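You operate a simulated robot arm through the tools that you are given. There is no shell and no other tool. Be economical: measure what you need, move in short steps, check, and stop when the job is done.

You run a simulated two-armed robot. Do the job below in one go: nothing can be reset, and whatever is moved stays where it is left.

TASK
Swap the cream candle for the green one in the black holder.
Fine: hold the holder steady while you seat the new candle; the cream candle and the spare one go in the crate; the holder ends on the mantel; fetch no other candle or holder. Set down upright: black candle holder.

Only the result counts: the job must be done as asked and must still hold three seconds after the hand-in. Knocking over, shifting, dropping, spilling or breaking anything else fails it.

THE ROBOT
Two 7-joint arms with two-finger parallel grippers on one trunk, on a base that drives. Base frame: it is fixed to the floor where the robot stands at the start and does not move with it; the origin is under the middle of the robot, x ahead of it, y to its left, z up. Units: cm, degrees, N and s.
The left shoulder is at the start at [6, 14.4, 83.3], the right one opposite. Places, roughly: black candle holder [40, 10, 50]; blue candle [75, 250, 25]; crate [40, -20, 40]; gold candle holder [50, 250, 125]; top of the mantel [-100, 20, 110]; white candle holder [50, 275, 125]. Payload 1.57 kg a hand.
Tool frame (each hand has its own): the origin (TCP) lies between the finger pads and is the grasp point; the fingertips stand 3 cm ahead of it; z points along the fingers, y is the line along which they close. Largest opening 11 cm; finger width 2.4, thickness 1.2; the body of the gripper, 4.8 by 11.2 cm, starts 7.8 cm behind the TCP.
Orientation is that of the tool frame in the base frame, as [roll, pitch, yaw] about the fixed x, y, z axes, in that order (R = Rz(yaw) Ry(pitch) Rx(roll)). With the fingers straight down and closing along the base's y, the tool's x points along the base's -x, its y along +y and its z along -z.

THE INTERFACE
- The arms move only by the tool nudge_tool. It takes "left_moves", "right_moves" or both (then of equal length, played together; a hand with none holds still); each is a list of rows, each an object (a shift or turn left out is 0, a gripper value left out holds the last) with "slide": the shift along the tool's x, y, z in cm, a list of three; "angular": the turn, a rotation vector about the tool's x, y, z in degrees, a list of three; "grip": the opening, from 0 (shut) to 1 (fully open). In form: [{"slide": [tx, ty, tz], "angular": [ax, ay, az], "grip": grip}, ...]. A call has 1 to 20 rows; each row shifts and turns the commanded pose from where the row before left it, along the tool's axes as they then stand. Rows are played at 5 a second. More than 5 cm and 8.6 degrees between two rows, or a gripper value outside its range, and nothing of the call is played. A pose out of reach is approached as far as the arm can. The call stops where the force on the tool passes 40 N (or 10 N more than at its start, if that is more) or the arm is blocked; 0.2 s more then pass. Each finger travels about 4.5 cm/s and halts on what it meets, pressing with about 26 N; the grip force reading is that of the motor and also rises with nothing between the fingers. The clock runs only during rows and for 0.2 s after the last one: add rows that do not move to give the fingers time. The reply holds the time, the measured pose of the TCP, the force on the tool along the base axes, the opening and the grip force, in the units named above and with some noise, with the torque about the TCP (base axes, N m) and any sound that the robot's microphone picked up.
- Cameras (640 x 400 px; columns grow to the right, rows downward): "scene" is now at [-2.8, 5.13, 140.93]; the picture's right is [1.00, -0.07, -0.00], its down [-0.07, -0.93, -0.36] and it looks along [0.03, 0.36, -0.93] (base axes); focal length 214 px, centre (320, 200). "left" rides on the left gripper at [7, -1.6, -14.1] in its tool frame; the picture's right is [0.23, 0.97, 0.00], its down [-0.86, 0.20, -0.48] and it looks along [-0.47, 0.11, 0.88] (tool axes); focal length 222 px, centre (320, 200). "right" rides on the right gripper at [7, 1.6, -14.1] in its tool frame; the picture's right is [-0.23, 0.97, 0.00], its down [-0.86, -0.20, -0.48] and it looks along [-0.47, -0.11, 0.88] (tool axes); focal length 222 px, centre (320, 200). There is no depth. A picture from a camera that has moved, and an enlarged one, comes with that camera's place and axes in the base frame and with its lens. The place of the scene camera against the robot may be out by one fixed shift of up to 1.2 cm in any direction.
- camera(camera): a new picture of that camera. The clock stands still meanwhile.
- lift_body(by): slides the trunk up (or, below 0, down) by that many cm; the arms and the scene camera ride with it, the base frame stays. It gives what a move gives, with no picture.
- base_move(legs): drives the robot by 1 to 6 legs, each [ahead, left, turn to the left] in cm, cm and degrees, along the robot's own axes; the way and the turn of a leg run together, so that a leg with both is an arc; at most 150 cm and 180 degrees a leg. The arms and the cameras ride along, it lands a little off, and it stops where it bumps. It gives what a move gives.
- turn_head(pan, tilt): turns the head with the scene camera to pan (to the left, within 86 degrees either way) and tilt (down, from -29 to 69), counted from straight ahead of the robot. It gives what a move gives.
- inspect(camera, box): a new picture of the part [left, top, right, bottom] of that camera's present view, enlarged. The clock stands still meanwhile.
- sign_off(): hands the job in; it is judged then, once.

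Go step by step. Nothing tells you exact positions but the pictures and the camera data: compare them with the known pose of the tool, close in by small moves and look again before you grip or let go. The budget is 120 turns and 92 pictures, counting those below and the enlarged ones. Unless the task says otherwise, let go and move clear before handing in, and close with one line.

The tools are called after "Emit:" by a JSON object that holds its "method" and its "body". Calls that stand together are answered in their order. nudge_tool: Moves the arms, as the interface text tells. Its arguments: {"type":"object","properties":{"left_moves":{"type":"array","items":{"type":"object","properties":{"slide":{"type":"array","items":{"type":"number"}},"angular":{"type":"array","items":{"type":"number"}},"grip":{"type":"number"}}}},"right_moves":{"type":"array","items":{"type":"object","properties":{"slide":{"type":"array","items":{"type":"number"}},"angular":{"type":"array","items":{"type":"number"}},"grip":{"type":"number"}}}}},"required":[]} The other tools are called the same way: lift_body (by) slides the trunk up or down; base_move (legs) drives the base; turn_head (pan, tilt) turns the head that bears the scene camera; camera (camera) takes a picture; inspect (camera, box) takes an enlarged picture of a part of a camera's view; sign_off () hands the job in.

At the start:

```text
time_s: 0.0
left_position: [37.91, 34.38, 99.96]
left_ee_rot: [-180.0, 0.0, 180.0]
left_contact_force: [-0.6, 0.2, 0.2]
left_ft_torque: [0.05, 0.0, -0.02]
left_finger_gap: 10.98
left_finger_force: 0.0
right_position: [46.13, 0.62, 99.99]
right_ee_rot: [180.0, 0.1, 180.0]
right_contact_force: [1.0, -0.6, 0.9]
right_ft_torque: [0.03, 0.01, -0.01]
right_finger_gap: 11.01
right_finger_force: 0.1
trunk travel left (down, up): [-43.2, 15.8]
robot x, y, heading: [0.04, 0.28, 0.0]
head pan, tilt: [85.9, 68.8]
```

scene: 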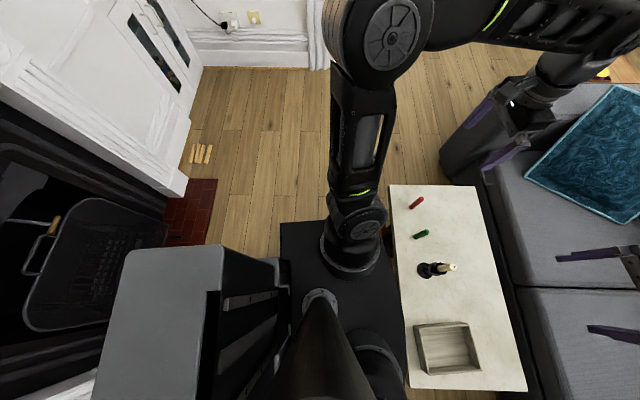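
right: 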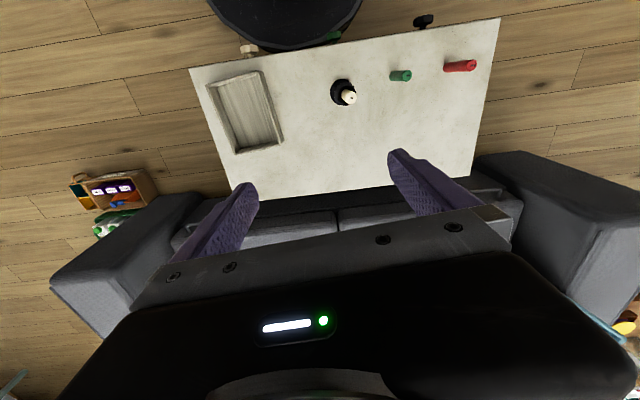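
left: 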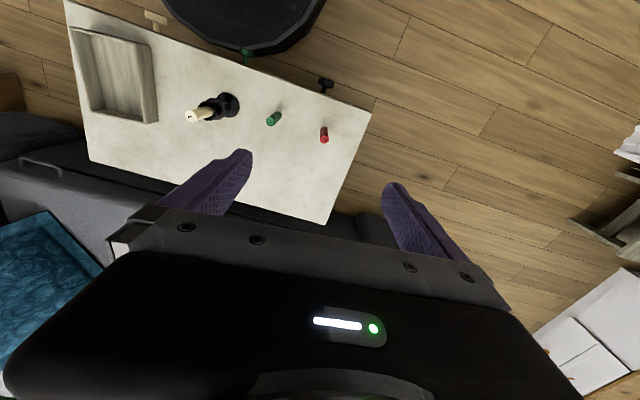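

I see a low table ahead with the crate, the black holder with the cream candle, and a green and a red candle lying down. I'll turn the head to the table to measure.

Emit:
{"method": "turn_head", "body": {"pan": 0, "tilt": 60}}

Emit:
{"method": "camera", "body": {"camera": "scene"}}

```text
time_s: 1.6
left_position: [37.77, 34.34, 99.99]
left_ee_rot: [-180.0, 0.1, 180.0]
left_contact_force: [0.4, 0.0, -0.4]
left_ft_torque: [0.02, -0.01, -0.01]
left_finger_gap: 11.01
left_finger_force: 0.0
right_position: [46.09, 0.56, 99.97]
right_ee_rot: [180.0, 0.0, -180.0]
right_contact_force: [0.2, 0.5, 0.2]
right_ft_torque: [0.03, 0.01, 0.02]
right_finger_gap: 10.96
right_finger_force: 0.0
trunk travel left (down, up): [-43.2, 15.8]
robot x, y, heading: [0.5, -0.04, -0.0]
head pan, tilt: [0.0, 60.0]
```

```text
88 pictures are left
camera scene: at [3.47, -0.44, 141.86], right [0.0, -1.0, 0.0], down [-0.87, 0.0, -0.5], along [0.5, 0.0, -0.87], focal length 214 px, centre (320, 200)
```

scene: 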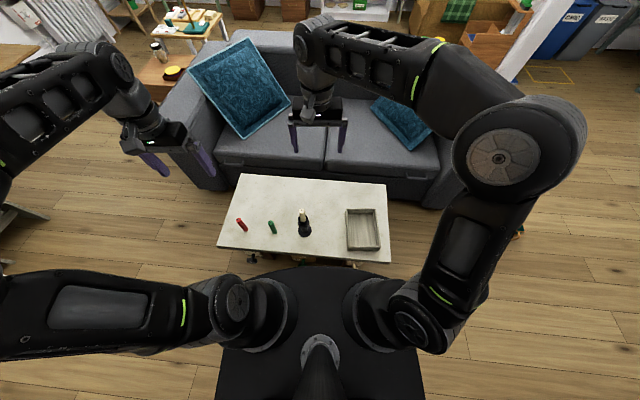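

The table is in view; enlarge it to measure.

Emit:
{"method": "inspect", "body": {"camera": "scene", "box": [210, 160, 402, 280]}}

Emit:
{"method": "inspect", "body": {"camera": "right", "box": [180, 0, 520, 212]}}

Emit:
{"method": "inspect", "body": {"camera": "left", "box": [50, 0, 390, 212]}}

```text
3.33 times, centred on (306, 220) of scene
camera zoom: at [3.47, -0.44, 141.86], right [0.0, -1.0, 0.0], down [-0.87, 0.0, -0.5], along [0.5, 0.0, -0.87], focal length 715 px, centre (367, 133)
```

zoom: 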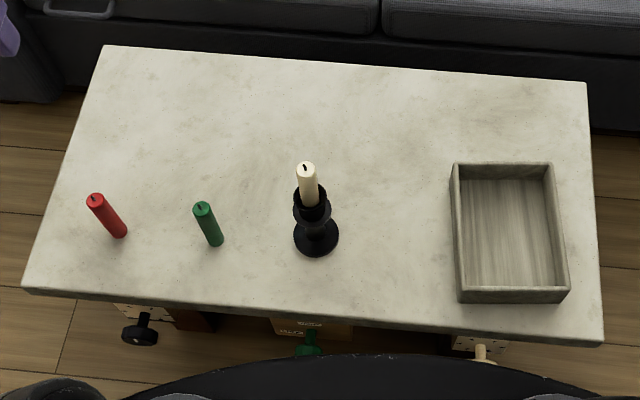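

```text
1.88 times, centred on (350, 106) of right
camera zoom: at [39.24, 2.22, 114.09], right [0.23, 0.97, 0.0], down [0.86, -0.2, 0.48], along [0.47, -0.11, -0.88], focal length 418 px, centre (264, 377)
```

zoom: 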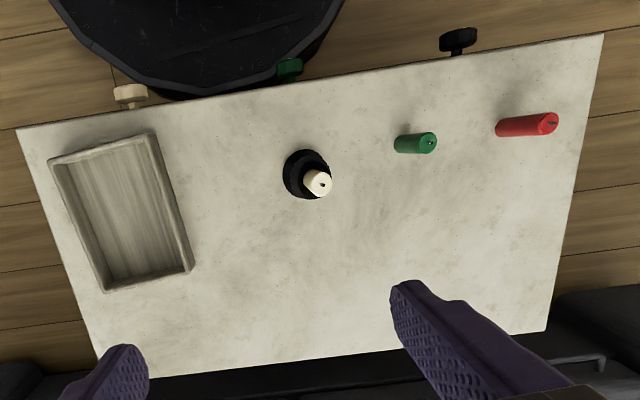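

```text
1.88 times, centred on (220, 106) of left
camera zoom: at [30.83, 32.62, 114.14], right [-0.23, 0.97, 0.0], down [0.86, 0.2, 0.48], along [0.47, 0.11, -0.88], focal length 418 px, centre (508, 377)
```

zoom: 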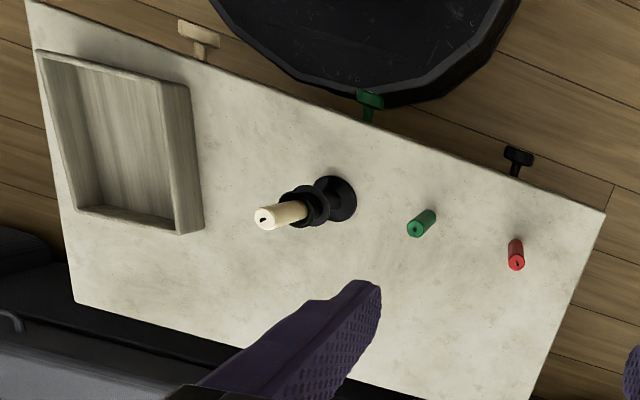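

The holder stands near (44, 7.3) with its foot at z≈41 and the candle top at z≈63. Green stands upright near (43.3, 22.6) and red near (44.7, 37), and the crate is around (43.5, -22). I'll move the left hand to a tilted standoff from the left rear of the holder and take the right hand aside.

Emit:
{"method": "nudge_tool", "body": {"left_moves": [{"slide": [0.6, -2.16, 4.25]}, {"slide": [0.6, -2.16, 4.25]}, {"slide": [0.6, -2.16, 4.25]}, {"slide": [0.6, -2.16, 4.25]}, {"slide": [0.6, -2.16, 4.25]}, {"slide": [0.6, -2.16, 4.25]}, {"slide": [0.6, -2.16, 4.25]}, {"slide": [0.6, -2.16, 4.25]}, {"angular": [0, 0, 8]}, {"angular": [0, 0, 8]}, {"angular": [0, 0, 8]}, {"angular": [0, 0, 8]}, {"angular": [0, 0, 8]}, {"angular": [0, -8.33, 0]}, {"angular": [0, -8.33, 0]}, {"angular": [0, -8.33, 0]}, {"angular": [0, -8.33, 0]}, {"angular": [0, -8.33, 0]}, {"angular": [0, -8.33, 0]}], "right_moves": [{"slide": [0.42, -1.08, 0.26]}, {"slide": [0.42, -1.08, 0.26]}, {"slide": [0.42, -1.08, 0.26]}, {"slide": [0.42, -1.08, 0.26]}, {"slide": [0.42, -1.08, 0.26]}, {"slide": [0.42, -1.08, 0.26]}, {"slide": [0.42, -1.08, 0.26]}, {"slide": [0.42, -1.08, 0.26]}, {"slide": [0.42, -1.08, 0.26]}, {"slide": [0.42, -1.08, 0.26]}, {"slide": [0.42, -1.08, 0.26]}, {"slide": [0.42, -1.08, 0.26]}, {"slide": [0.42, -1.08, 0.26]}, {"slide": [0.42, -1.08, 0.26]}, {"slide": [0.42, -1.08, 0.26]}, {"slide": [0.42, -1.08, 0.26]}, {"slide": [0.42, -1.08, 0.26]}, {"slide": [0.42, -1.08, 0.26]}, {"slide": [0.42, -1.08, 0.26]}]}}

Emit:
{"method": "camera", "body": {"camera": "left"}}

Emit:
{"method": "camera", "body": {"camera": "scene"}}

```text
time_s: 5.6
left_position: [36.74, 17.68, 64.32]
left_ee_rot: [179.9, 50.1, 139.8]
left_contact_force: [-0.7, 0.3, 0.3]
left_ft_torque: [0.01, 0.02, -0.02]
left_finger_gap: 11.0
left_finger_force: 0.1
left hand out of reach, approached as far as the arm can: row 15, 16, 17
right_position: [37.92, -19.75, 95.06]
right_ee_rot: [-179.9, -0.1, 180.0]
right_contact_force: [0.3, -0.1, 0.2]
right_ft_torque: [-0.03, 0.02, 0.0]
right_finger_gap: 11.0
right_finger_force: 0.0
trunk travel left (down, up): [-43.2, 15.8]
robot x, y, heading: [-0.19, 0.33, 0.1]
head pan, tilt: [0.0, 60.0]
```

```text
84 pictures are left
camera left: at [23.88, 26.22, 67.98], right [0.51, 0.84, -0.17], down [0.27, 0.04, 0.96], along [0.82, -0.54, -0.2], focal length 222 px, centre (320, 200)
```

left: 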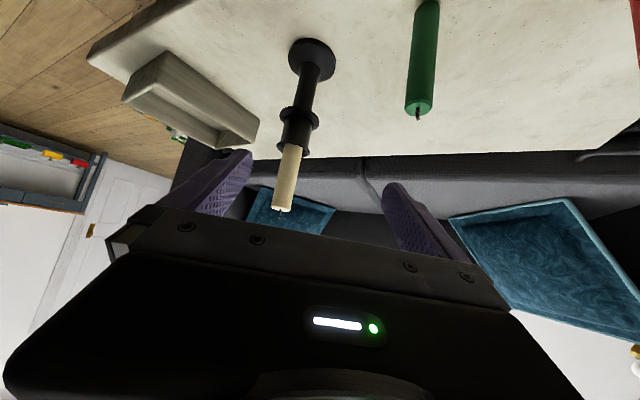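

```text
83 pictures are left
camera scene: at [3.45, -0.36, 141.87], right [0.0, -1.0, 0.0], down [-0.87, 0.0, -0.5], along [0.5, 0.0, -0.87], focal length 214 px, centre (320, 200)
```

scene: 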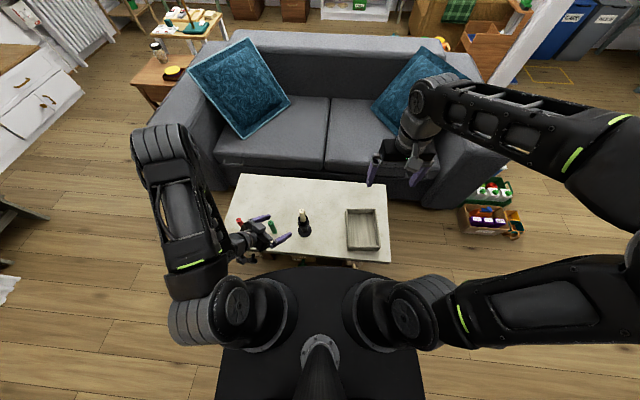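

Emit:
{"method": "inspect", "body": {"camera": "left", "box": [220, 20, 400, 220]}}

```text
2.00 times, centred on (310, 120) of left
camera zoom: at [23.88, 26.22, 67.98], right [0.51, 0.84, -0.17], down [0.27, 0.04, 0.96], along [0.82, -0.54, -0.2], focal length 444 px, centre (340, 360)
```

zoom: 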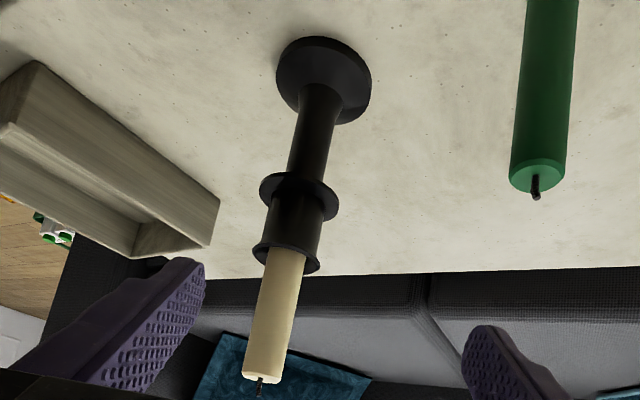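

The holder has a stem from z 42 to 51, a flange at about 51, a cup rim at about 56 and the candle tip at about 64. I'll bring the left hand to a standoff 12 cm short of the stem.

Emit:
{"method": "nudge_tool", "body": {"left_moves": [{"slide": [0, -3.29, 0], "grip": 0.65}, {"slide": [1.88, 0, 2.9]}, {"slide": [1.88, 0, 2.9]}, {"slide": [1.88, 0, 2.9]}, {}]}}

Emit:
{"method": "camera", "body": {"camera": "left"}}

```text
time_s: 6.8
left_position: [37.49, 13.45, 53.38]
left_ee_rot: [-179.9, 49.9, 140.0]
left_contact_force: [0.1, -0.3, 0.3]
left_ft_torque: [-0.01, 0.0, -0.02]
left_finger_gap: 7.11
left_finger_force: 0.0
left hand out of reach, approached as far as the arm can: row 1
right_position: [37.89, -19.79, 95.03]
right_ee_rot: [-180.0, 0.0, -179.9]
right_contact_force: [-0.1, 0.4, 0.0]
right_ft_torque: [-0.01, -0.02, 0.0]
right_finger_gap: 11.0
right_finger_force: 0.0
trunk travel left (down, up): [-43.2, 15.8]
robot x, y, heading: [0.1, 0.04, 0.2]
head pan, tilt: [0.0, 60.0]
```

```text
81 pictures are left
camera left: at [24.63, 21.87, 57.21], right [0.51, 0.84, -0.17], down [0.27, 0.03, 0.96], along [0.81, -0.54, -0.21], focal length 222 px, centre (320, 200)
```

left: 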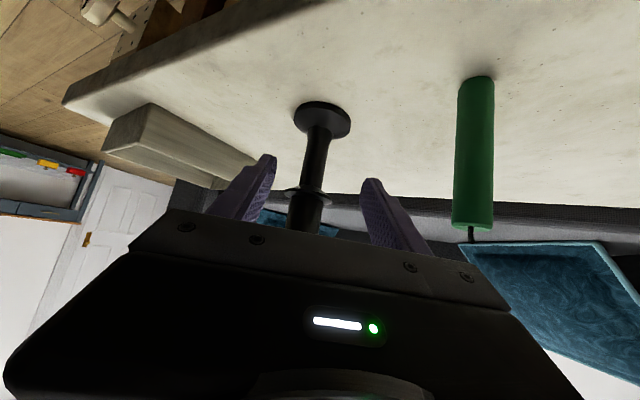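

The stem lines up between the fingers. I'll correct the small lateral offset and move in most of the way.

Emit:
{"method": "nudge_tool", "body": {"left_moves": [{"slide": [-0.61, -0.53, 2]}, {"slide": [0, 0, 2]}, {"slide": [0, 0, 2]}, {"slide": [0, 0, 2]}, {}]}}

Emit:
{"method": "camera", "body": {"camera": "left"}}

```text
time_s: 8.0
left_position: [41.99, 9.05, 48.7]
left_ee_rot: [-180.0, 50.0, 140.0]
left_contact_force: [0.8, -0.1, 0.1]
left_ft_torque: [-0.02, 0.03, -0.03]
left_finger_gap: 7.17
left_finger_force: 0.0
right_position: [38.05, -19.95, 95.11]
right_ee_rot: [-180.0, 0.1, 179.9]
right_contact_force: [0.6, 0.2, -0.5]
right_ft_torque: [-0.01, 0.01, 0.01]
right_finger_gap: 11.0
right_finger_force: 0.1
trunk travel left (down, up): [-43.2, 15.8]
robot x, y, heading: [0.29, -0.18, 0.1]
head pan, tilt: [0.0, 60.0]
```

```text
80 pictures are left
camera left: at [29.15, 17.52, 52.47], right [0.51, 0.84, -0.17], down [0.27, 0.04, 0.96], along [0.81, -0.54, -0.21], focal length 222 px, centre (320, 200)
```

left: 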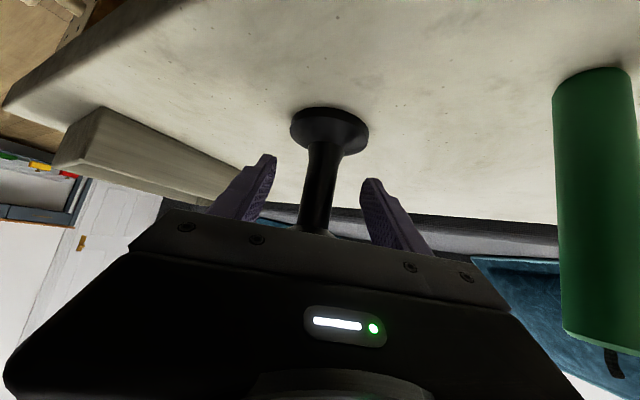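

Emit:
{"method": "nudge_tool", "body": {"left_moves": [{"slide": [0, 0, 1.6]}, {"slide": [0, 0, 1.6]}, {}]}}

Emit:
{"method": "camera", "body": {"camera": "left"}}

```text
time_s: 8.8
left_position: [43.78, 7.37, 46.84]
left_ee_rot: [180.0, 50.0, 140.0]
left_contact_force: [-0.6, -0.3, -0.5]
left_ft_torque: [-0.01, 0.03, 0.0]
left_finger_gap: 7.15
left_finger_force: 0.0
right_position: [38.0, -20.03, 95.11]
right_ee_rot: [180.0, 0.0, 180.0]
right_contact_force: [0.0, -0.4, -0.7]
right_ft_torque: [-0.01, -0.01, 0.02]
right_finger_gap: 10.98
right_finger_force: 0.0
trunk travel left (down, up): [-43.2, 15.8]
robot x, y, heading: [0.24, -0.19, -0.1]
head pan, tilt: [0.0, 60.0]
```

```text
79 pictures are left
camera left: at [30.96, 15.92, 50.47], right [0.51, 0.84, -0.17], down [0.27, 0.03, 0.96], along [0.81, -0.54, -0.21], focal length 222 px, centre (320, 200)
```

left: 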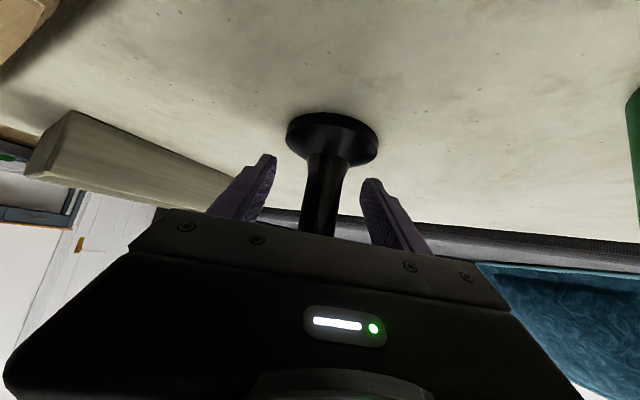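

Emit:
{"method": "nudge_tool", "body": {"left_moves": [{"grip": 0.4}, {"grip": 0.3}, {"grip": 0.2}, {"grip": 0.1}, {"grip": 0.1}, {"grip": 0.1}, {}], "right_moves": [{"slide": [-0.85, 3.9, 1.5]}, {"slide": [-0.85, 3.9, 1.5]}, {"slide": [-0.85, 3.9, 1.5]}, {"slide": [-0.85, 3.9, 1.5]}, {"slide": [-0.85, 3.9, 1.5]}, {"slide": [-0.85, 3.9, 1.5], "grip": 0.7}, {"slide": [-0.85, 3.9, 1.5]}]}}

Emit:
{"method": "camera", "body": {"camera": "left"}}

Emit:
{"method": "camera", "body": {"camera": "right"}}

```text
time_s: 10.4
left_position: [43.8, 7.5, 46.68]
left_ee_rot: [-180.0, 49.9, 140.0]
left_contact_force: [1.3, 1.5, 1.1]
left_ft_torque: [-0.16, 0.04, -0.01]
left_finger_gap: 2.67
left_finger_force: 26.1
right_position: [44.21, 7.39, 84.22]
right_ee_rot: [180.0, 0.0, 180.0]
right_contact_force: [0.3, 0.7, -0.2]
right_ft_torque: [0.05, 0.02, 0.02]
right_finger_gap: 7.67
right_finger_force: 0.0
trunk travel left (down, up): [-43.2, 15.8]
robot x, y, heading: [0.1, -0.15, 0.1]
head pan, tilt: [0.0, 60.0]
```

```text
78 pictures are left
camera left: at [30.97, 15.94, 50.47], right [0.51, 0.84, -0.17], down [0.27, 0.03, 0.96], along [0.81, -0.54, -0.21], focal length 222 px, centre (320, 200)
```

left: 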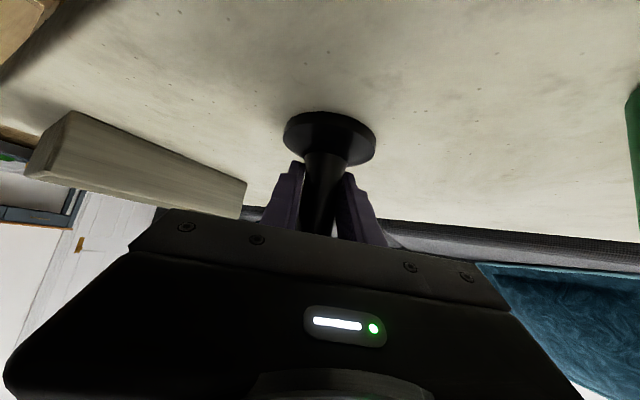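

```text
77 pictures are left
camera right: at [37.25, 9.13, 98.31], right [0.23, 0.97, 0.0], down [0.85, -0.2, 0.48], along [0.47, -0.11, -0.88], focal length 222 px, centre (320, 200)
```

right: 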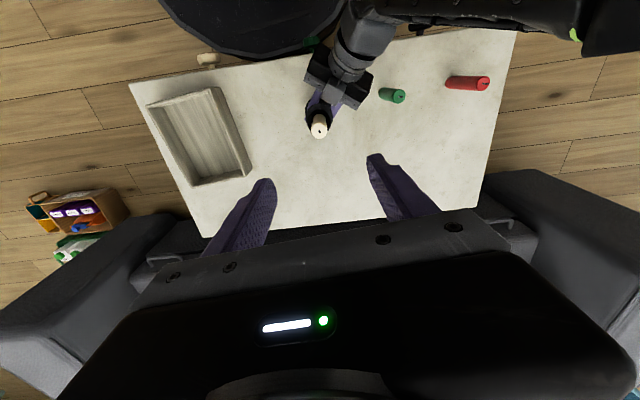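

Stem is held (gap 2.67). The candle tip measures (44.3, 7.3), right under the right hand, so I'll descend around it.

Emit:
{"method": "nudge_tool", "body": {"right_moves": [{"slide": [0, 0, 4.5]}, {"slide": [0, 0, 4.5]}, {"slide": [0, 0, 4.5]}, {"slide": [0, 0, 3]}, {}]}}

Emit:
{"method": "camera", "body": {"camera": "right"}}

```text
time_s: 11.6
left_position: [43.67, 7.38, 46.68]
left_ee_rot: [-180.0, 50.0, 140.0]
left_contact_force: [-2.8, -0.1, 3.2]
left_ft_torque: [0.1, -0.1, 0.01]
left_finger_gap: 2.67
left_finger_force: 26.0
right_position: [44.07, 7.75, 67.84]
right_ee_rot: [180.0, 0.0, 179.9]
right_contact_force: [-0.6, 0.5, 0.4]
right_ft_torque: [-0.01, 0.03, -0.01]
right_finger_gap: 7.71
right_finger_force: 0.1
trunk travel left (down, up): [-43.2, 15.8]
robot x, y, heading: [-0.16, -0.01, 0.1]
head pan, tilt: [0.0, 60.0]
```

```text
76 pictures are left
camera right: at [37.11, 9.32, 81.93], right [0.23, 0.97, 0.0], down [0.85, -0.2, 0.48], along [0.47, -0.11, -0.88], focal length 222 px, centre (320, 200)
```

right: 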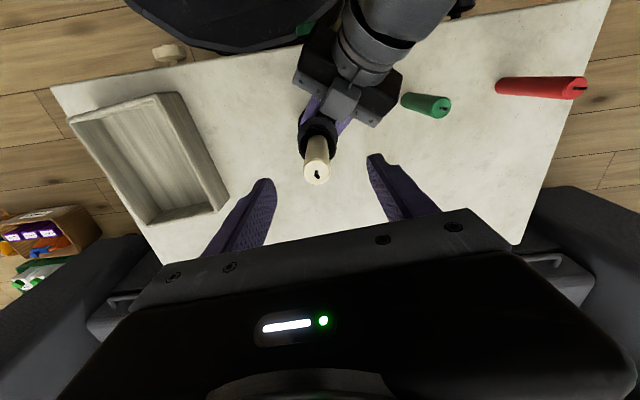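

Emit:
{"method": "nudge_tool", "body": {"right_moves": [{"slide": [0, -0.4, 3.5]}, {"slide": [0, 0, 3.3]}, {"grip": 0.4}, {"grip": 0.1}, {"grip": 0.1}, {"grip": 0.1}, {"grip": 0.1}, {}]}}

Emit:
{"method": "camera", "body": {"camera": "right"}}

```text
time_s: 13.4
left_position: [43.81, 7.33, 46.71]
left_ee_rot: [-179.9, 50.0, 140.1]
left_contact_force: [-1.6, -8.0, -0.6]
left_ft_torque: [0.41, -0.18, 0.05]
left_finger_gap: 2.58
left_finger_force: 25.9
right_position: [44.41, 7.09, 61.1]
right_ee_rot: [179.9, 0.1, -180.0]
right_contact_force: [1.8, 7.5, -1.4]
right_ft_torque: [0.62, -0.15, -0.15]
right_finger_gap: 2.25
right_finger_force: 26.1
trunk travel left (down, up): [-43.2, 15.8]
robot x, y, heading: [0.42, -0.14, 0.1]
head pan, tilt: [0.0, 60.0]
```

```text
75 pictures are left
camera right: at [37.54, 8.74, 75.23], right [0.23, 0.97, 0.0], down [0.85, -0.2, 0.48], along [0.47, -0.11, -0.88], focal length 222 px, centre (320, 200)
```

right: 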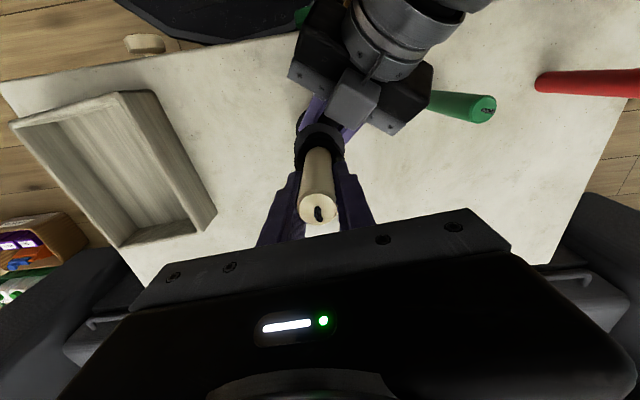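

Candle gripped (2.25 cm). Now I'll pull it straight up in small steps.

Emit:
{"method": "nudge_tool", "body": {"right_moves": [{"slide": [0, 0.2, 0]}, {"slide": [0, 0, -0.6]}, {"slide": [0, 0, -0.8]}, {"slide": [0, 0, -1]}, {"slide": [0, 0, -1]}, {"slide": [0, 0, -1]}, {"slide": [0, 0, -1.5]}, {}]}}

Emit:
{"method": "camera", "body": {"camera": "right"}}

```text
time_s: 15.2
left_position: [43.76, 7.52, 46.6]
left_ee_rot: [179.9, 49.9, 139.9]
left_contact_force: [1.3, 1.2, -0.2]
left_ft_torque: [-0.04, -0.1, 0.04]
left_finger_gap: 2.57
left_finger_force: 26.5
right_position: [43.9, 7.02, 67.11]
right_ee_rot: [-179.9, 0.0, -180.0]
right_contact_force: [-0.3, 0.0, -0.7]
right_ft_torque: [0.04, 0.0, 0.0]
right_finger_gap: 2.26
right_finger_force: 25.9
trunk travel left (down, up): [-43.2, 15.8]
robot x, y, heading: [-0.3, -0.07, -0.3]
head pan, tilt: [0.0, 60.0]
```

```text
74 pictures are left
camera right: at [37.11, 8.66, 81.18], right [0.23, 0.97, 0.0], down [0.86, -0.2, 0.48], along [0.46, -0.11, -0.88], focal length 222 px, centre (320, 200)
```

right: 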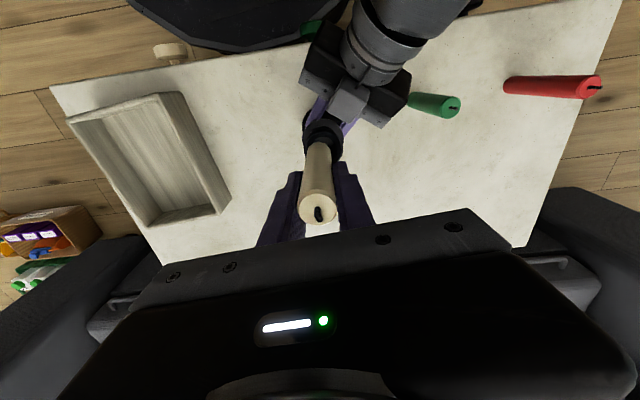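

Coming free with no load. I'll raise it well clear and look.

Emit:
{"method": "nudge_tool", "body": {"right_moves": [{"slide": [0, 0, -2]}, {"slide": [0, 0, -3]}, {"slide": [0, 0, -4]}, {"slide": [0, 0, -4]}, {}]}}

Emit:
{"method": "camera", "body": {"camera": "right"}}

Emit:
{"method": "inspect", "body": {"camera": "scene", "box": [210, 160, 402, 280]}}

```text
time_s: 16.4
left_position: [43.63, 7.45, 46.7]
left_ee_rot: [-179.9, 49.9, 140.0]
left_contact_force: [-2.4, 1.9, 0.9]
left_ft_torque: [0.01, -0.08, 0.03]
left_finger_gap: 2.59
left_finger_force: 25.5
right_position: [43.85, 7.48, 80.02]
right_ee_rot: [-180.0, 0.0, -180.0]
right_contact_force: [0.6, 0.1, 0.5]
right_ft_torque: [-0.03, 0.02, 0.05]
right_finger_gap: 2.25
right_finger_force: 25.8
trunk travel left (down, up): [-43.2, 15.8]
robot x, y, heading: [-0.17, 0.31, -0.1]
head pan, tilt: [0.0, 60.0]
```

```text
73 pictures are left
camera right: at [36.98, 9.01, 94.08], right [0.23, 0.97, 0.0], down [0.86, -0.2, 0.48], along [0.47, -0.11, -0.88], focal length 222 px, centre (320, 200)
```

right: 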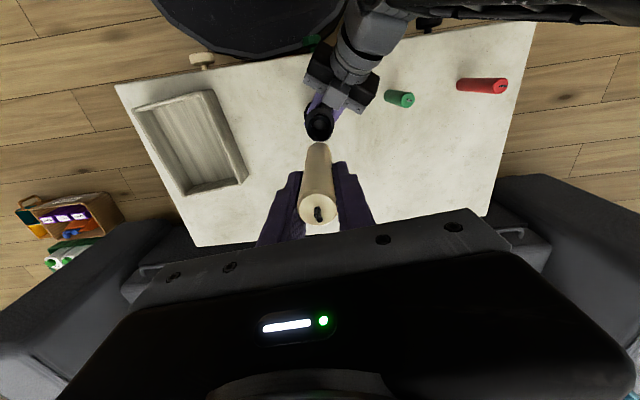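

```text
3.33 times, centred on (306, 220) of scene
camera zoom: at [3.46, -0.44, 141.87], right [0.0, -1.0, 0.0], down [-0.87, 0.0, -0.5], along [0.5, 0.0, -0.87], focal length 715 px, centre (367, 133)
```

zoom: 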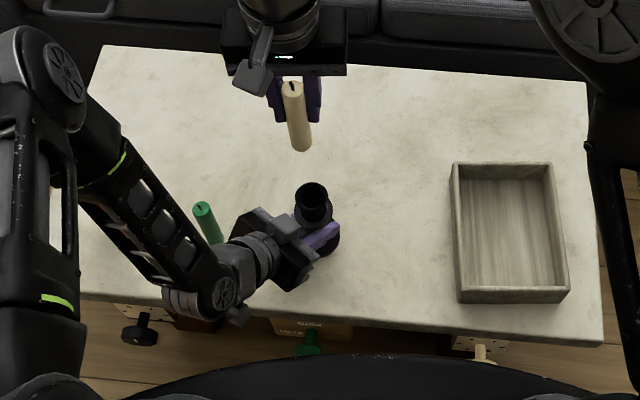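

The cream candle is out, about 14.7 cm long with 12 cm below the grip. I'll carry it over the crate and tilt it so it can be laid down gently along x.

Emit:
{"method": "nudge_tool", "body": {"right_moves": [{"slide": [1.1, -4.65, 0]}, {"slide": [1.1, -4.65, 0]}, {"slide": [1.1, -4.65, 0]}, {"slide": [1.1, -4.65, 0]}, {"slide": [1.1, -4.65, 0]}, {"slide": [1.1, -4.65, 0]}, {"slide": [0, -4.65, 1.5]}, {"angular": [0, -8.33, 0], "slide": [0, 0, 1.5]}, {"angular": [0, -8.33, 0]}, {"angular": [0, -8.33, 0]}, {"angular": [0, -8.33, 0]}, {"angular": [0, -8.33, 0]}, {"angular": [0, -8.33, 0]}, {}]}}

Emit:
{"method": "camera", "body": {"camera": "scene"}}

Emit:
{"method": "camera", "body": {"camera": "right"}}

```text
time_s: 19.4
left_position: [43.75, 7.35, 46.77]
left_ee_rot: [-180.0, 49.8, 140.0]
left_contact_force: [-2.7, 0.4, 1.8]
left_ft_torque: [-0.1, -0.12, -0.04]
left_finger_gap: 2.58
left_finger_force: 25.8
right_position: [45.8, -27.86, 75.07]
right_ee_rot: [-178.6, 41.0, -177.6]
right_contact_force: [0.1, 0.3, -0.7]
right_ft_torque: [0.01, 0.03, 0.02]
right_finger_gap: 2.24
right_finger_force: 26.2
right hand out of reach, approached as far as the arm can: row 10, 11, 12, 13
trunk travel left (down, up): [-43.2, 15.8]
robot x, y, heading: [0.13, 0.38, 0.0]
head pan, tilt: [0.0, 60.0]
```

```text
71 pictures are left
camera scene: at [3.47, -0.56, 141.86], right [0.0, -1.0, 0.0], down [-0.87, 0.0, -0.5], along [0.5, 0.0, -0.87], focal length 214 px, centre (320, 200)
```

scene: 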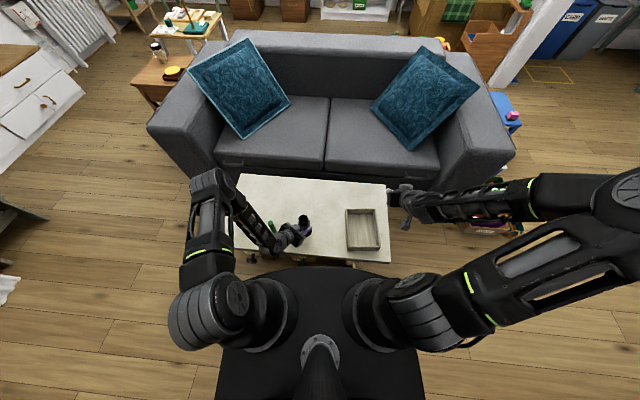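

```text
70 pictures are left
camera right: at [31.17, -26.46, 81.17], right [0.15, 0.98, 0.13], down [0.34, -0.17, 0.93], along [0.93, -0.09, -0.35], focal length 222 px, centre (320, 200)
```

right: 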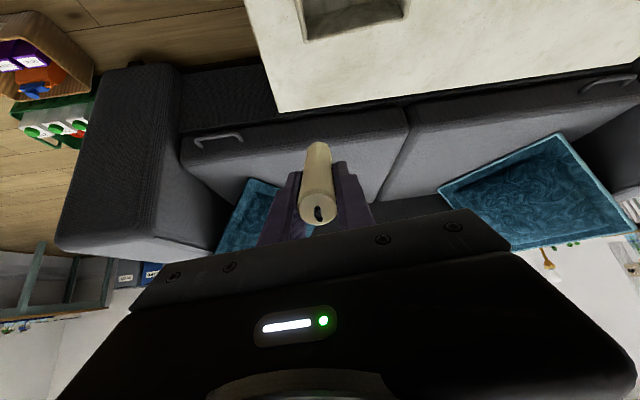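

Emit:
{"method": "nudge_tool", "body": {"right_moves": [{"slide": [2.97, 0.8, 2.4]}, {"slide": [2.97, 0.8, 2.4]}, {"slide": [2.97, 0.8, 2.4]}, {"slide": [2.97, 0.8, 2.4]}, {}]}}

Emit:
{"method": "inspect", "body": {"camera": "scene", "box": [210, 160, 402, 280]}}

Emit:
{"method": "camera", "body": {"camera": "right"}}

```text
time_s: 20.6
left_position: [43.83, 7.38, 46.67]
left_ee_rot: [-180.0, 50.1, 140.0]
left_contact_force: [-0.5, 0.8, 0.2]
left_ft_torque: [-0.1, -0.17, 0.01]
left_finger_gap: 2.57
left_finger_force: 26.7
right_position: [43.06, -26.17, 60.44]
right_ee_rot: [-178.7, 40.6, -177.5]
right_contact_force: [0.6, -0.2, -1.1]
right_ft_torque: [-0.02, 0.02, -0.03]
right_finger_gap: 2.28
right_finger_force: 26.2
right hand out of reach, approached as far as the arm can: row 4
trunk travel left (down, up): [-43.2, 15.8]
robot x, y, heading: [0.23, 0.28, 0.1]
head pan, tilt: [0.0, 60.0]
```

```text
3.33 times, centred on (306, 220) of scene
camera zoom: at [3.5, -0.35, 141.88], right [0.0, -1.0, 0.0], down [-0.87, 0.0, -0.5], along [0.5, 0.0, -0.87], focal length 715 px, centre (367, 133)
```

zoom: 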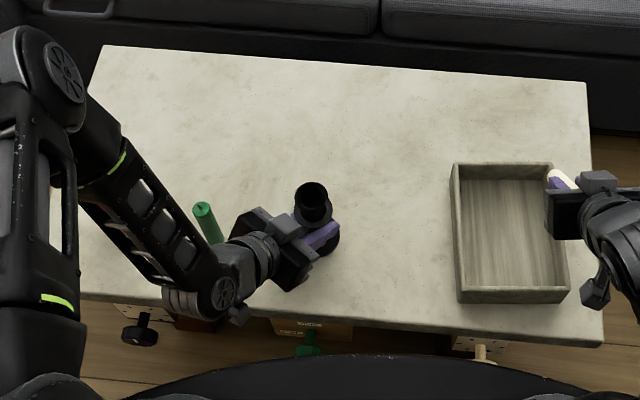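

```text
68 pictures are left
camera right: at [28.61, -24.81, 66.57], right [0.15, 0.98, 0.13], down [0.34, -0.17, 0.92], along [0.93, -0.09, -0.36], focal length 222 px, centre (320, 200)
```

right: 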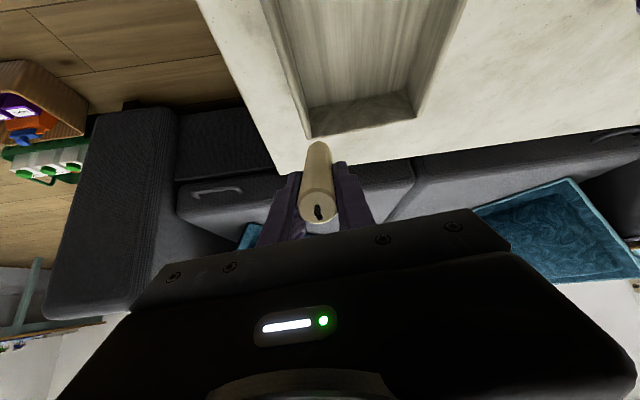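

Emit:
{"method": "nudge_tool", "body": {"right_moves": [{"slide": [0, 2.7, 0]}, {"slide": [1.9, 0, 2.16]}, {"slide": [1.9, 0, 2.16]}, {}]}}

Emit:
{"method": "camera", "body": {"camera": "right"}}

```text
time_s: 21.6
left_position: [43.88, 7.4, 46.75]
left_ee_rot: [-179.9, 50.0, 140.0]
left_contact_force: [-0.6, 0.2, -0.1]
left_ft_torque: [-0.03, 0.0, -0.02]
left_finger_gap: 2.55
left_finger_force: 25.8
right_position: [44.07, -27.62, 56.43]
right_ee_rot: [-179.0, 40.8, -177.8]
right_contact_force: [-0.8, 0.0, 0.1]
right_ft_torque: [-0.01, 0.03, 0.05]
right_finger_gap: 2.28
right_finger_force: 25.9
right hand out of reach, approached as far as the arm can: row 1, 2, 3
trunk travel left (down, up): [-43.2, 15.8]
robot x, y, heading: [0.02, -0.49, -0.1]
head pan, tilt: [0.0, 60.0]
```

```text
67 pictures are left
camera right: at [29.59, -26.3, 62.49], right [0.14, 0.98, 0.14], down [0.34, -0.18, 0.92], along [0.93, -0.09, -0.36], focal length 222 px, centre (320, 200)
```

right: 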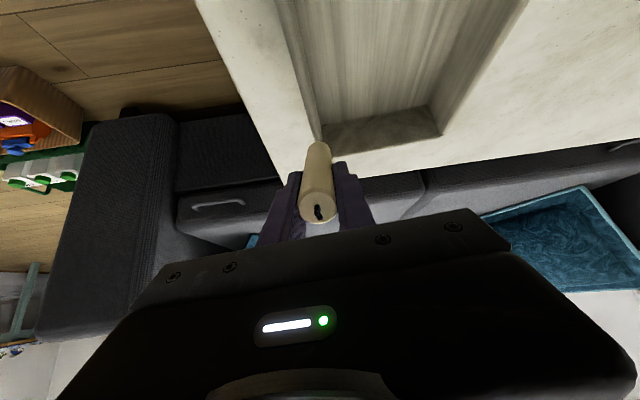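

The right arm is folded against its inner limit here. I'll release the holder with the left hand, retreat along the fingers, lift the candle clear of the crate and then back the base up for room.

Emit:
{"method": "nudge_tool", "body": {"left_moves": [{"grip": 0.5}, {"grip": 0.7}, {"grip": 0.7}, {"grip": 0.7}, {"slide": [0, 0, -2.5]}, {"slide": [0, 0, -2.5]}, {"slide": [0, 0, -2.5]}, {"slide": [0, 0, -2.5]}, {}], "right_moves": [{"slide": [-2, 0, -2.2]}, {"slide": [-2, 0, -2.2]}, {"slide": [-2, 0, -2.2]}, {}, {}, {}, {}, {}, {}]}}

Emit:
{"method": "camera", "body": {"camera": "left"}}

```text
time_s: 23.6
left_position: [38.02, 12.29, 53.19]
left_ee_rot: [-179.9, 50.1, 140.0]
left_contact_force: [-0.6, 0.4, 0.9]
left_ft_torque: [-0.02, 0.02, 0.03]
left_finger_gap: 7.7
left_finger_force: 0.0
right_position: [44.33, -27.62, 65.58]
right_ee_rot: [-178.5, 40.9, -177.7]
right_contact_force: [0.7, 0.1, 0.2]
right_ft_torque: [0.03, -0.01, 0.02]
right_finger_gap: 2.26
right_finger_force: 26.1
trunk travel left (down, up): [-43.2, 15.8]
robot x, y, heading: [0.23, -0.36, -0.1]
head pan, tilt: [0.0, 60.0]
```

```text
66 pictures are left
camera left: at [25.28, 20.72, 57.0], right [0.51, 0.84, -0.17], down [0.27, 0.03, 0.96], along [0.81, -0.54, -0.21], focal length 222 px, centre (320, 200)
```

left: 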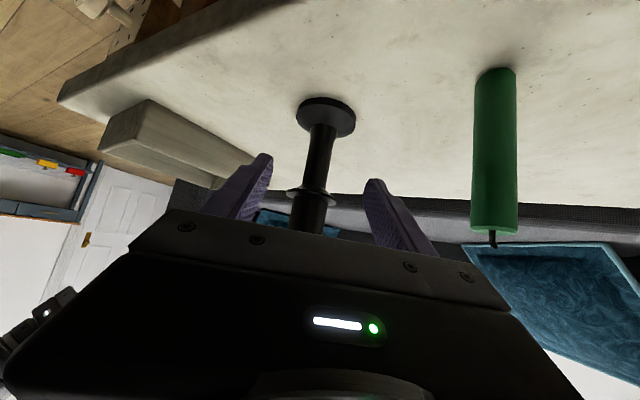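

Holder is free and standing. I'll back the base up 12 cm.

Emit:
{"method": "base_move", "body": {"legs": [[-12, 0, 0]]}}

```text
time_s: 24.8
left_position: [26.28, 12.18, 53.19]
left_ee_rot: [-180.0, 50.1, 139.9]
left_contact_force: [0.2, 0.6, 0.1]
left_ft_torque: [-0.02, 0.01, -0.01]
left_finger_gap: 7.69
left_finger_force: 0.1
right_position: [32.55, -27.58, 65.56]
right_ee_rot: [-178.5, 41.0, -177.6]
right_contact_force: [-0.1, -0.4, 0.0]
right_ft_torque: [-0.01, 0.03, -0.05]
right_finger_gap: 2.26
right_finger_force: 26.4
trunk travel left (down, up): [-43.2, 15.8]
robot x, y, heading: [-11.73, 0.02, -0.1]
head pan, tilt: [0.0, 60.0]
```

Emit:
{"method": "nudge_tool", "body": {"right_moves": [{"slide": [-2.43, 1.3, 2.55]}, {"slide": [-2.43, 1.3, 2.55]}, {"slide": [-2.43, 1.3, 2.55]}, {"angular": [0, -7, 0]}, {"angular": [0, -7, 0]}, {}]}}

Emit:
{"method": "camera", "body": {"camera": "right"}}

Emit:
{"method": "camera", "body": {"camera": "scene"}}

```text
time_s: 26.2
left_position: [26.33, 12.1, 53.24]
left_ee_rot: [-180.0, 50.0, 140.0]
left_contact_force: [0.4, -0.1, 0.7]
left_ft_torque: [-0.01, -0.01, -0.02]
left_finger_gap: 7.71
left_finger_force: 0.0
right_position: [43.74, -25.45, 65.75]
right_ee_rot: [-179.8, 53.1, -177.0]
right_contact_force: [-0.4, -0.1, -0.4]
right_ft_torque: [0.01, 0.04, 0.01]
right_finger_gap: 2.26
right_finger_force: 26.2
right hand out of reach, approached as far as the arm can: row 5
trunk travel left (down, up): [-43.2, 15.8]
robot x, y, heading: [-11.4, -0.05, -0.1]
head pan, tilt: [0.0, 60.0]
```

```text
65 pictures are left
camera right: at [28.29, -24.62, 68.58], right [0.09, 0.98, 0.18], down [0.14, -0.19, 0.97], along [0.99, -0.06, -0.15], focal length 222 px, centre (320, 200)
```

right: 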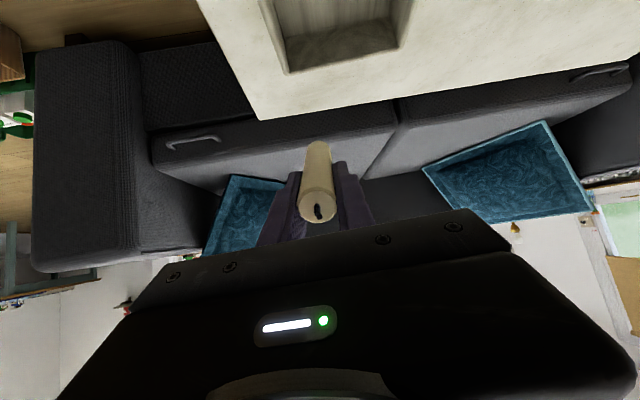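

```text
64 pictures are left
camera scene: at [-8.29, -0.46, 141.87], right [0.0, -1.0, 0.0], down [-0.87, 0.0, -0.5], along [0.5, 0.0, -0.87], focal length 214 px, centre (320, 200)
```

scene: 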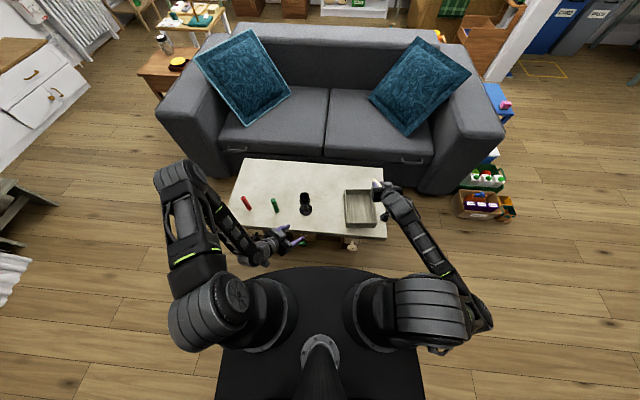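

Emit:
{"method": "nudge_tool", "body": {"right_moves": [{"slide": [0, 2.8, 0]}, {"slide": [3.2, 0, 2.0]}, {"slide": [3.2, 0, 2.0]}, {"slide": [3.2, 0, 2.0]}, {}]}}

Emit:
{"method": "camera", "body": {"camera": "right"}}

Emit:
{"method": "inspect", "body": {"camera": "scene", "box": [310, 160, 422, 260]}}

```text
time_s: 27.4
left_position: [26.46, 12.22, 53.3]
left_ee_rot: [-179.9, 50.0, 140.0]
left_contact_force: [-0.6, 0.0, 0.6]
left_ft_torque: [-0.03, -0.02, 0.03]
left_finger_gap: 7.69
left_finger_force: 0.2
right_position: [44.59, -30.8, 58.38]
right_ee_rot: [-178.8, 54.6, -177.0]
right_contact_force: [-0.4, 0.7, -1.4]
right_ft_torque: [-0.01, -0.02, 0.01]
right_finger_gap: 2.26
right_finger_force: 26.5
right hand out of reach, approached as far as the arm can: row 1, 2, 3, 4
trunk travel left (down, up): [-43.2, 15.8]
robot x, y, heading: [-12.02, -0.13, 0.1]
head pan, tilt: [0.0, 60.0]
```

```text
63 pictures are left
camera right: at [29.04, -29.67, 60.84], right [0.1, 0.98, 0.17], down [0.11, -0.18, 0.98], along [0.99, -0.08, -0.13], focal length 222 px, centre (320, 200)
```

right: 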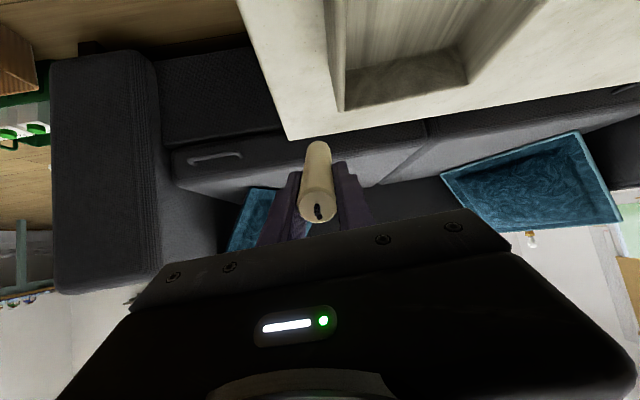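

```text
4.00 times, centred on (366, 210) of scene
camera zoom: at [-8.29, -0.47, 141.86], right [0.0, -1.0, 0.0], down [-0.87, 0.0, -0.5], along [0.5, 0.0, -0.87], focal length 858 px, centre (136, 160)
```

zoom: 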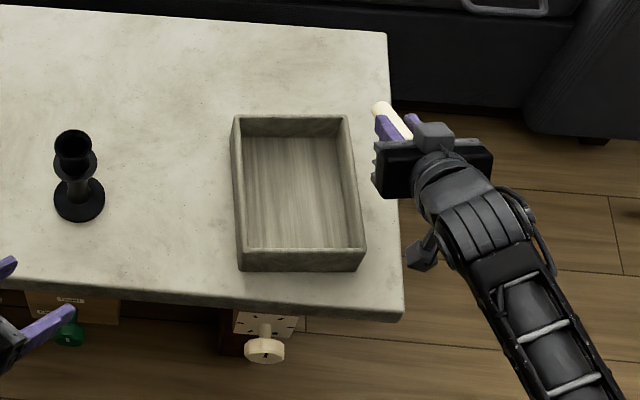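

The limit is a wrist-joint one with the hand pointing straight ahead. I'll raise it and yaw the hand inward, mirroring what worked on the left, to lay the candle diagonally in the crate.

Emit:
{"method": "nudge_tool", "body": {"right_moves": [{"slide": [-3.2, 0, -2.4]}, {"slide": [-3.2, 0, -2.4]}, {"angular": [-6.5, 0, -4.9]}, {"angular": [-6.5, 0, -4.9]}, {"angular": [-6.5, 0, -4.9]}, {"angular": [-6.5, 0, -4.9]}, {}]}}

```text
time_s: 29.0
left_position: [26.3, 12.02, 53.16]
left_ee_rot: [-179.9, 50.0, 140.0]
left_contact_force: [-0.6, 0.5, 0.2]
left_ft_torque: [-0.03, 0.01, 0.0]
left_finger_gap: 7.69
left_finger_force: 0.1
right_position: [44.34, -30.84, 66.51]
right_ee_rot: [-176.5, 54.0, -143.3]
right_contact_force: [0.6, -0.4, -0.1]
right_ft_torque: [-0.01, -0.01, -0.01]
right_finger_gap: 2.24
right_finger_force: 26.0
trunk travel left (down, up): [-43.2, 15.8]
robot x, y, heading: [-11.9, -0.17, -0.1]
head pan, tilt: [0.0, 60.0]
```

Emit:
{"method": "nudge_tool", "body": {"right_moves": [{"slide": [-1.24, 3.74, 1.7]}, {"slide": [-1.24, 3.74, 1.7]}, {"slide": [2.7, 0, 1.96]}, {"slide": [2.7, 0, 1.96]}, {"slide": [2.7, 0, 1.96]}, {}]}}

Emit:
{"method": "camera", "body": {"camera": "right"}}

Emit:
{"method": "inspect", "body": {"camera": "scene", "box": [310, 160, 422, 260]}}

```text
time_s: 30.4
left_position: [26.32, 12.22, 53.21]
left_ee_rot: [180.0, 50.1, 140.0]
left_contact_force: [0.3, -0.3, 0.2]
left_ft_torque: [0.0, 0.0, -0.02]
left_finger_gap: 7.72
left_finger_force: 0.0
right_position: [43.72, -22.38, 56.27]
right_ee_rot: [-176.6, 54.0, -143.3]
right_contact_force: [-0.4, -0.8, -1.2]
right_ft_torque: [0.01, -0.01, 0.01]
right_finger_gap: 2.25
right_finger_force: 26.0
trunk travel left (down, up): [-43.2, 15.8]
robot x, y, heading: [-11.9, -0.01, 0.1]
head pan, tilt: [0.0, 60.0]
```

```text
61 pictures are left
camera right: at [29.91, -29.67, 58.72], right [-0.44, 0.89, 0.15], down [0.19, -0.07, 0.98], along [0.88, 0.45, -0.13], focal length 222 px, centre (320, 200)
```

right: 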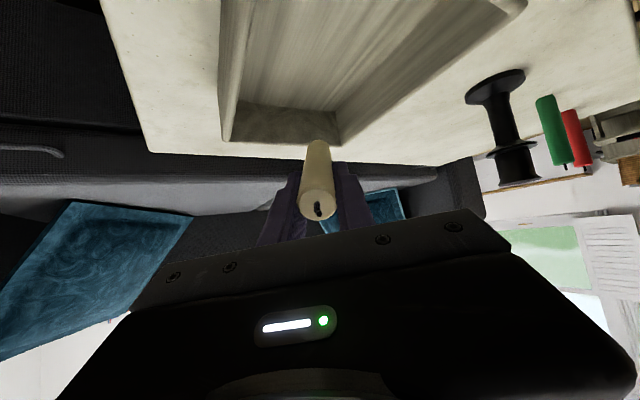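

```text
4.00 times, centred on (366, 210) of scene
camera zoom: at [-8.27, -0.47, 141.86], right [0.0, -1.0, 0.0], down [-0.87, 0.0, -0.5], along [0.5, 0.0, -0.87], focal length 858 px, centre (136, 160)
```

zoom: 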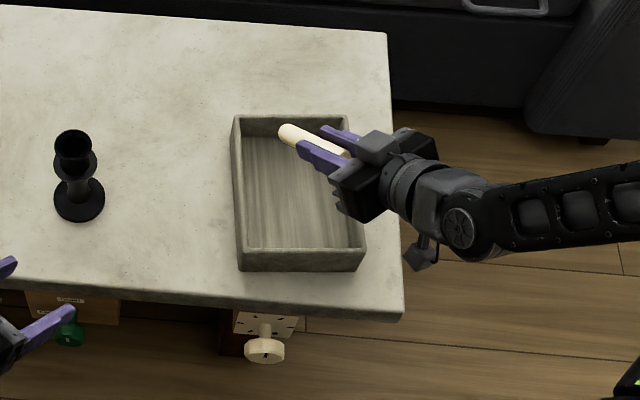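

Emit:
{"method": "inspect", "body": {"camera": "scene", "box": [362, 180, 412, 212]}}

Emit:
{"method": "inspect", "body": {"camera": "right", "box": [220, 90, 420, 230]}}

Emit:
{"method": "camera", "body": {"camera": "left"}}

```text
12.50 times, centred on (387, 196) of scene
camera zoom: at [-8.27, -0.47, 141.86], right [0.0, -1.0, 0.0], down [-0.87, 0.0, -0.5], along [0.5, 0.0, -0.87], focal length 2681 px, centre (-518, 250)
```

zoom: 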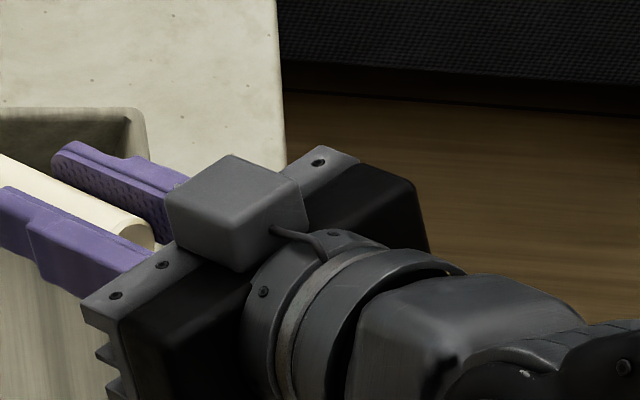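

```text
2.86 times, centred on (320, 160) of right
camera zoom: at [29.91, -29.67, 58.72], right [-0.44, 0.89, 0.15], down [0.19, -0.07, 0.98], along [0.88, 0.45, -0.13], focal length 635 px, centre (320, 314)
```

zoom: 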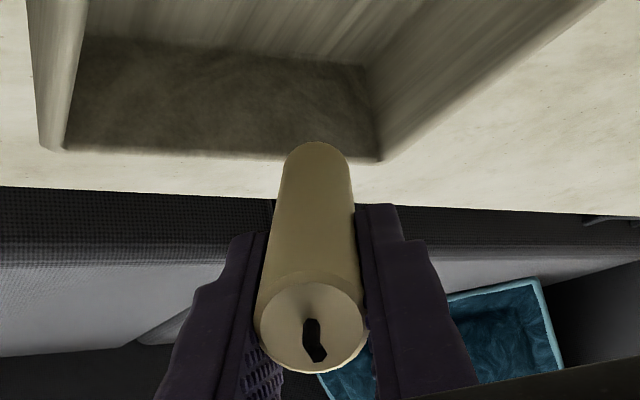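

```text
57 pictures are left
camera left: at [13.56, 20.69, 56.98], right [0.51, 0.84, -0.17], down [0.27, 0.03, 0.96], along [0.81, -0.54, -0.21], focal length 222 px, centre (320, 200)
```

left: 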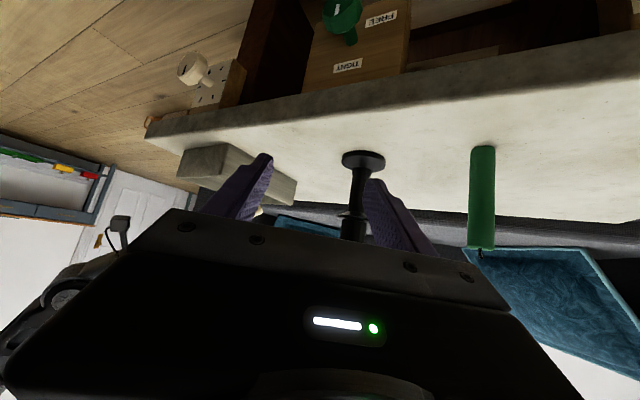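

The candle is about 10 cm long with some 7.5 cm below the grip. I'll lower it into the crate step by step.

Emit:
{"method": "nudge_tool", "body": {"right_moves": [{"slide": [1.6, 0, 1.17]}, {"slide": [1.6, 0, 1.17]}, {"slide": [1.6, 0, 1.17]}, {}]}}

Emit:
{"method": "camera", "body": {"camera": "right"}}

Emit:
{"method": "inspect", "body": {"camera": "scene", "box": [330, 175, 410, 235]}}

```text
time_s: 31.4
left_position: [26.33, 12.15, 53.29]
left_ee_rot: [-180.0, 50.0, 139.9]
left_contact_force: [-0.1, 0.5, -0.4]
left_ft_torque: [-0.01, 0.0, -0.01]
left_finger_gap: 7.68
left_finger_force: 0.2
right_position: [43.87, -22.7, 50.33]
right_ee_rot: [-176.6, 54.0, -143.3]
right_contact_force: [1.1, 1.2, 0.0]
right_ft_torque: [0.0, 0.03, 0.01]
right_finger_gap: 2.24
right_finger_force: 26.4
trunk travel left (down, up): [-43.2, 15.8]
robot x, y, heading: [-11.94, 0.26, 0.3]
head pan, tilt: [0.0, 60.0]
```

```text
56 pictures are left
camera right: at [30.08, -29.82, 52.91], right [-0.44, 0.89, 0.15], down [0.19, -0.07, 0.98], along [0.88, 0.45, -0.13], focal length 222 px, centre (320, 200)
```

right: 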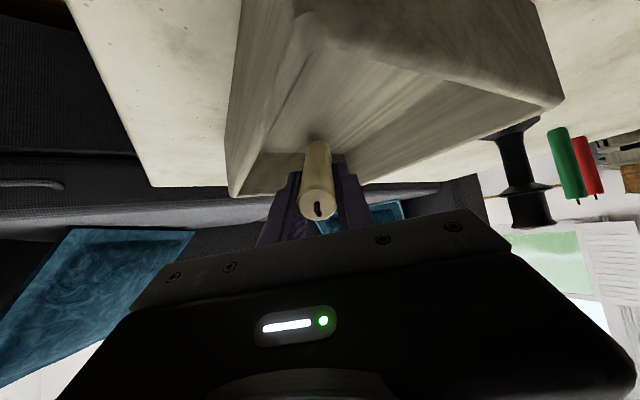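

```text
6.67 times, centred on (370, 205) of scene
camera zoom: at [-8.28, -0.46, 141.86], right [0.0, -1.0, 0.0], down [-0.87, 0.0, -0.5], along [0.5, 0.0, -0.87], focal length 1430 px, centre (-13, 167)
```

zoom: 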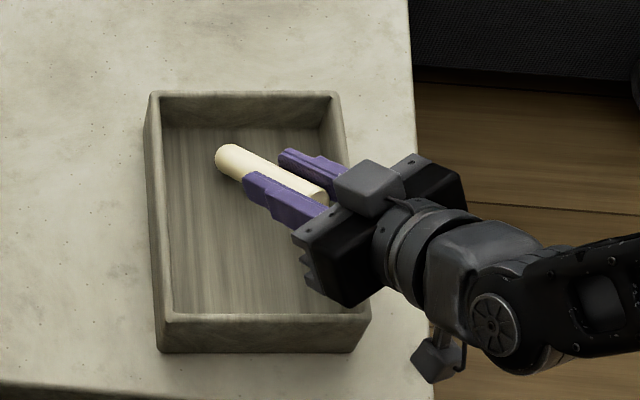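

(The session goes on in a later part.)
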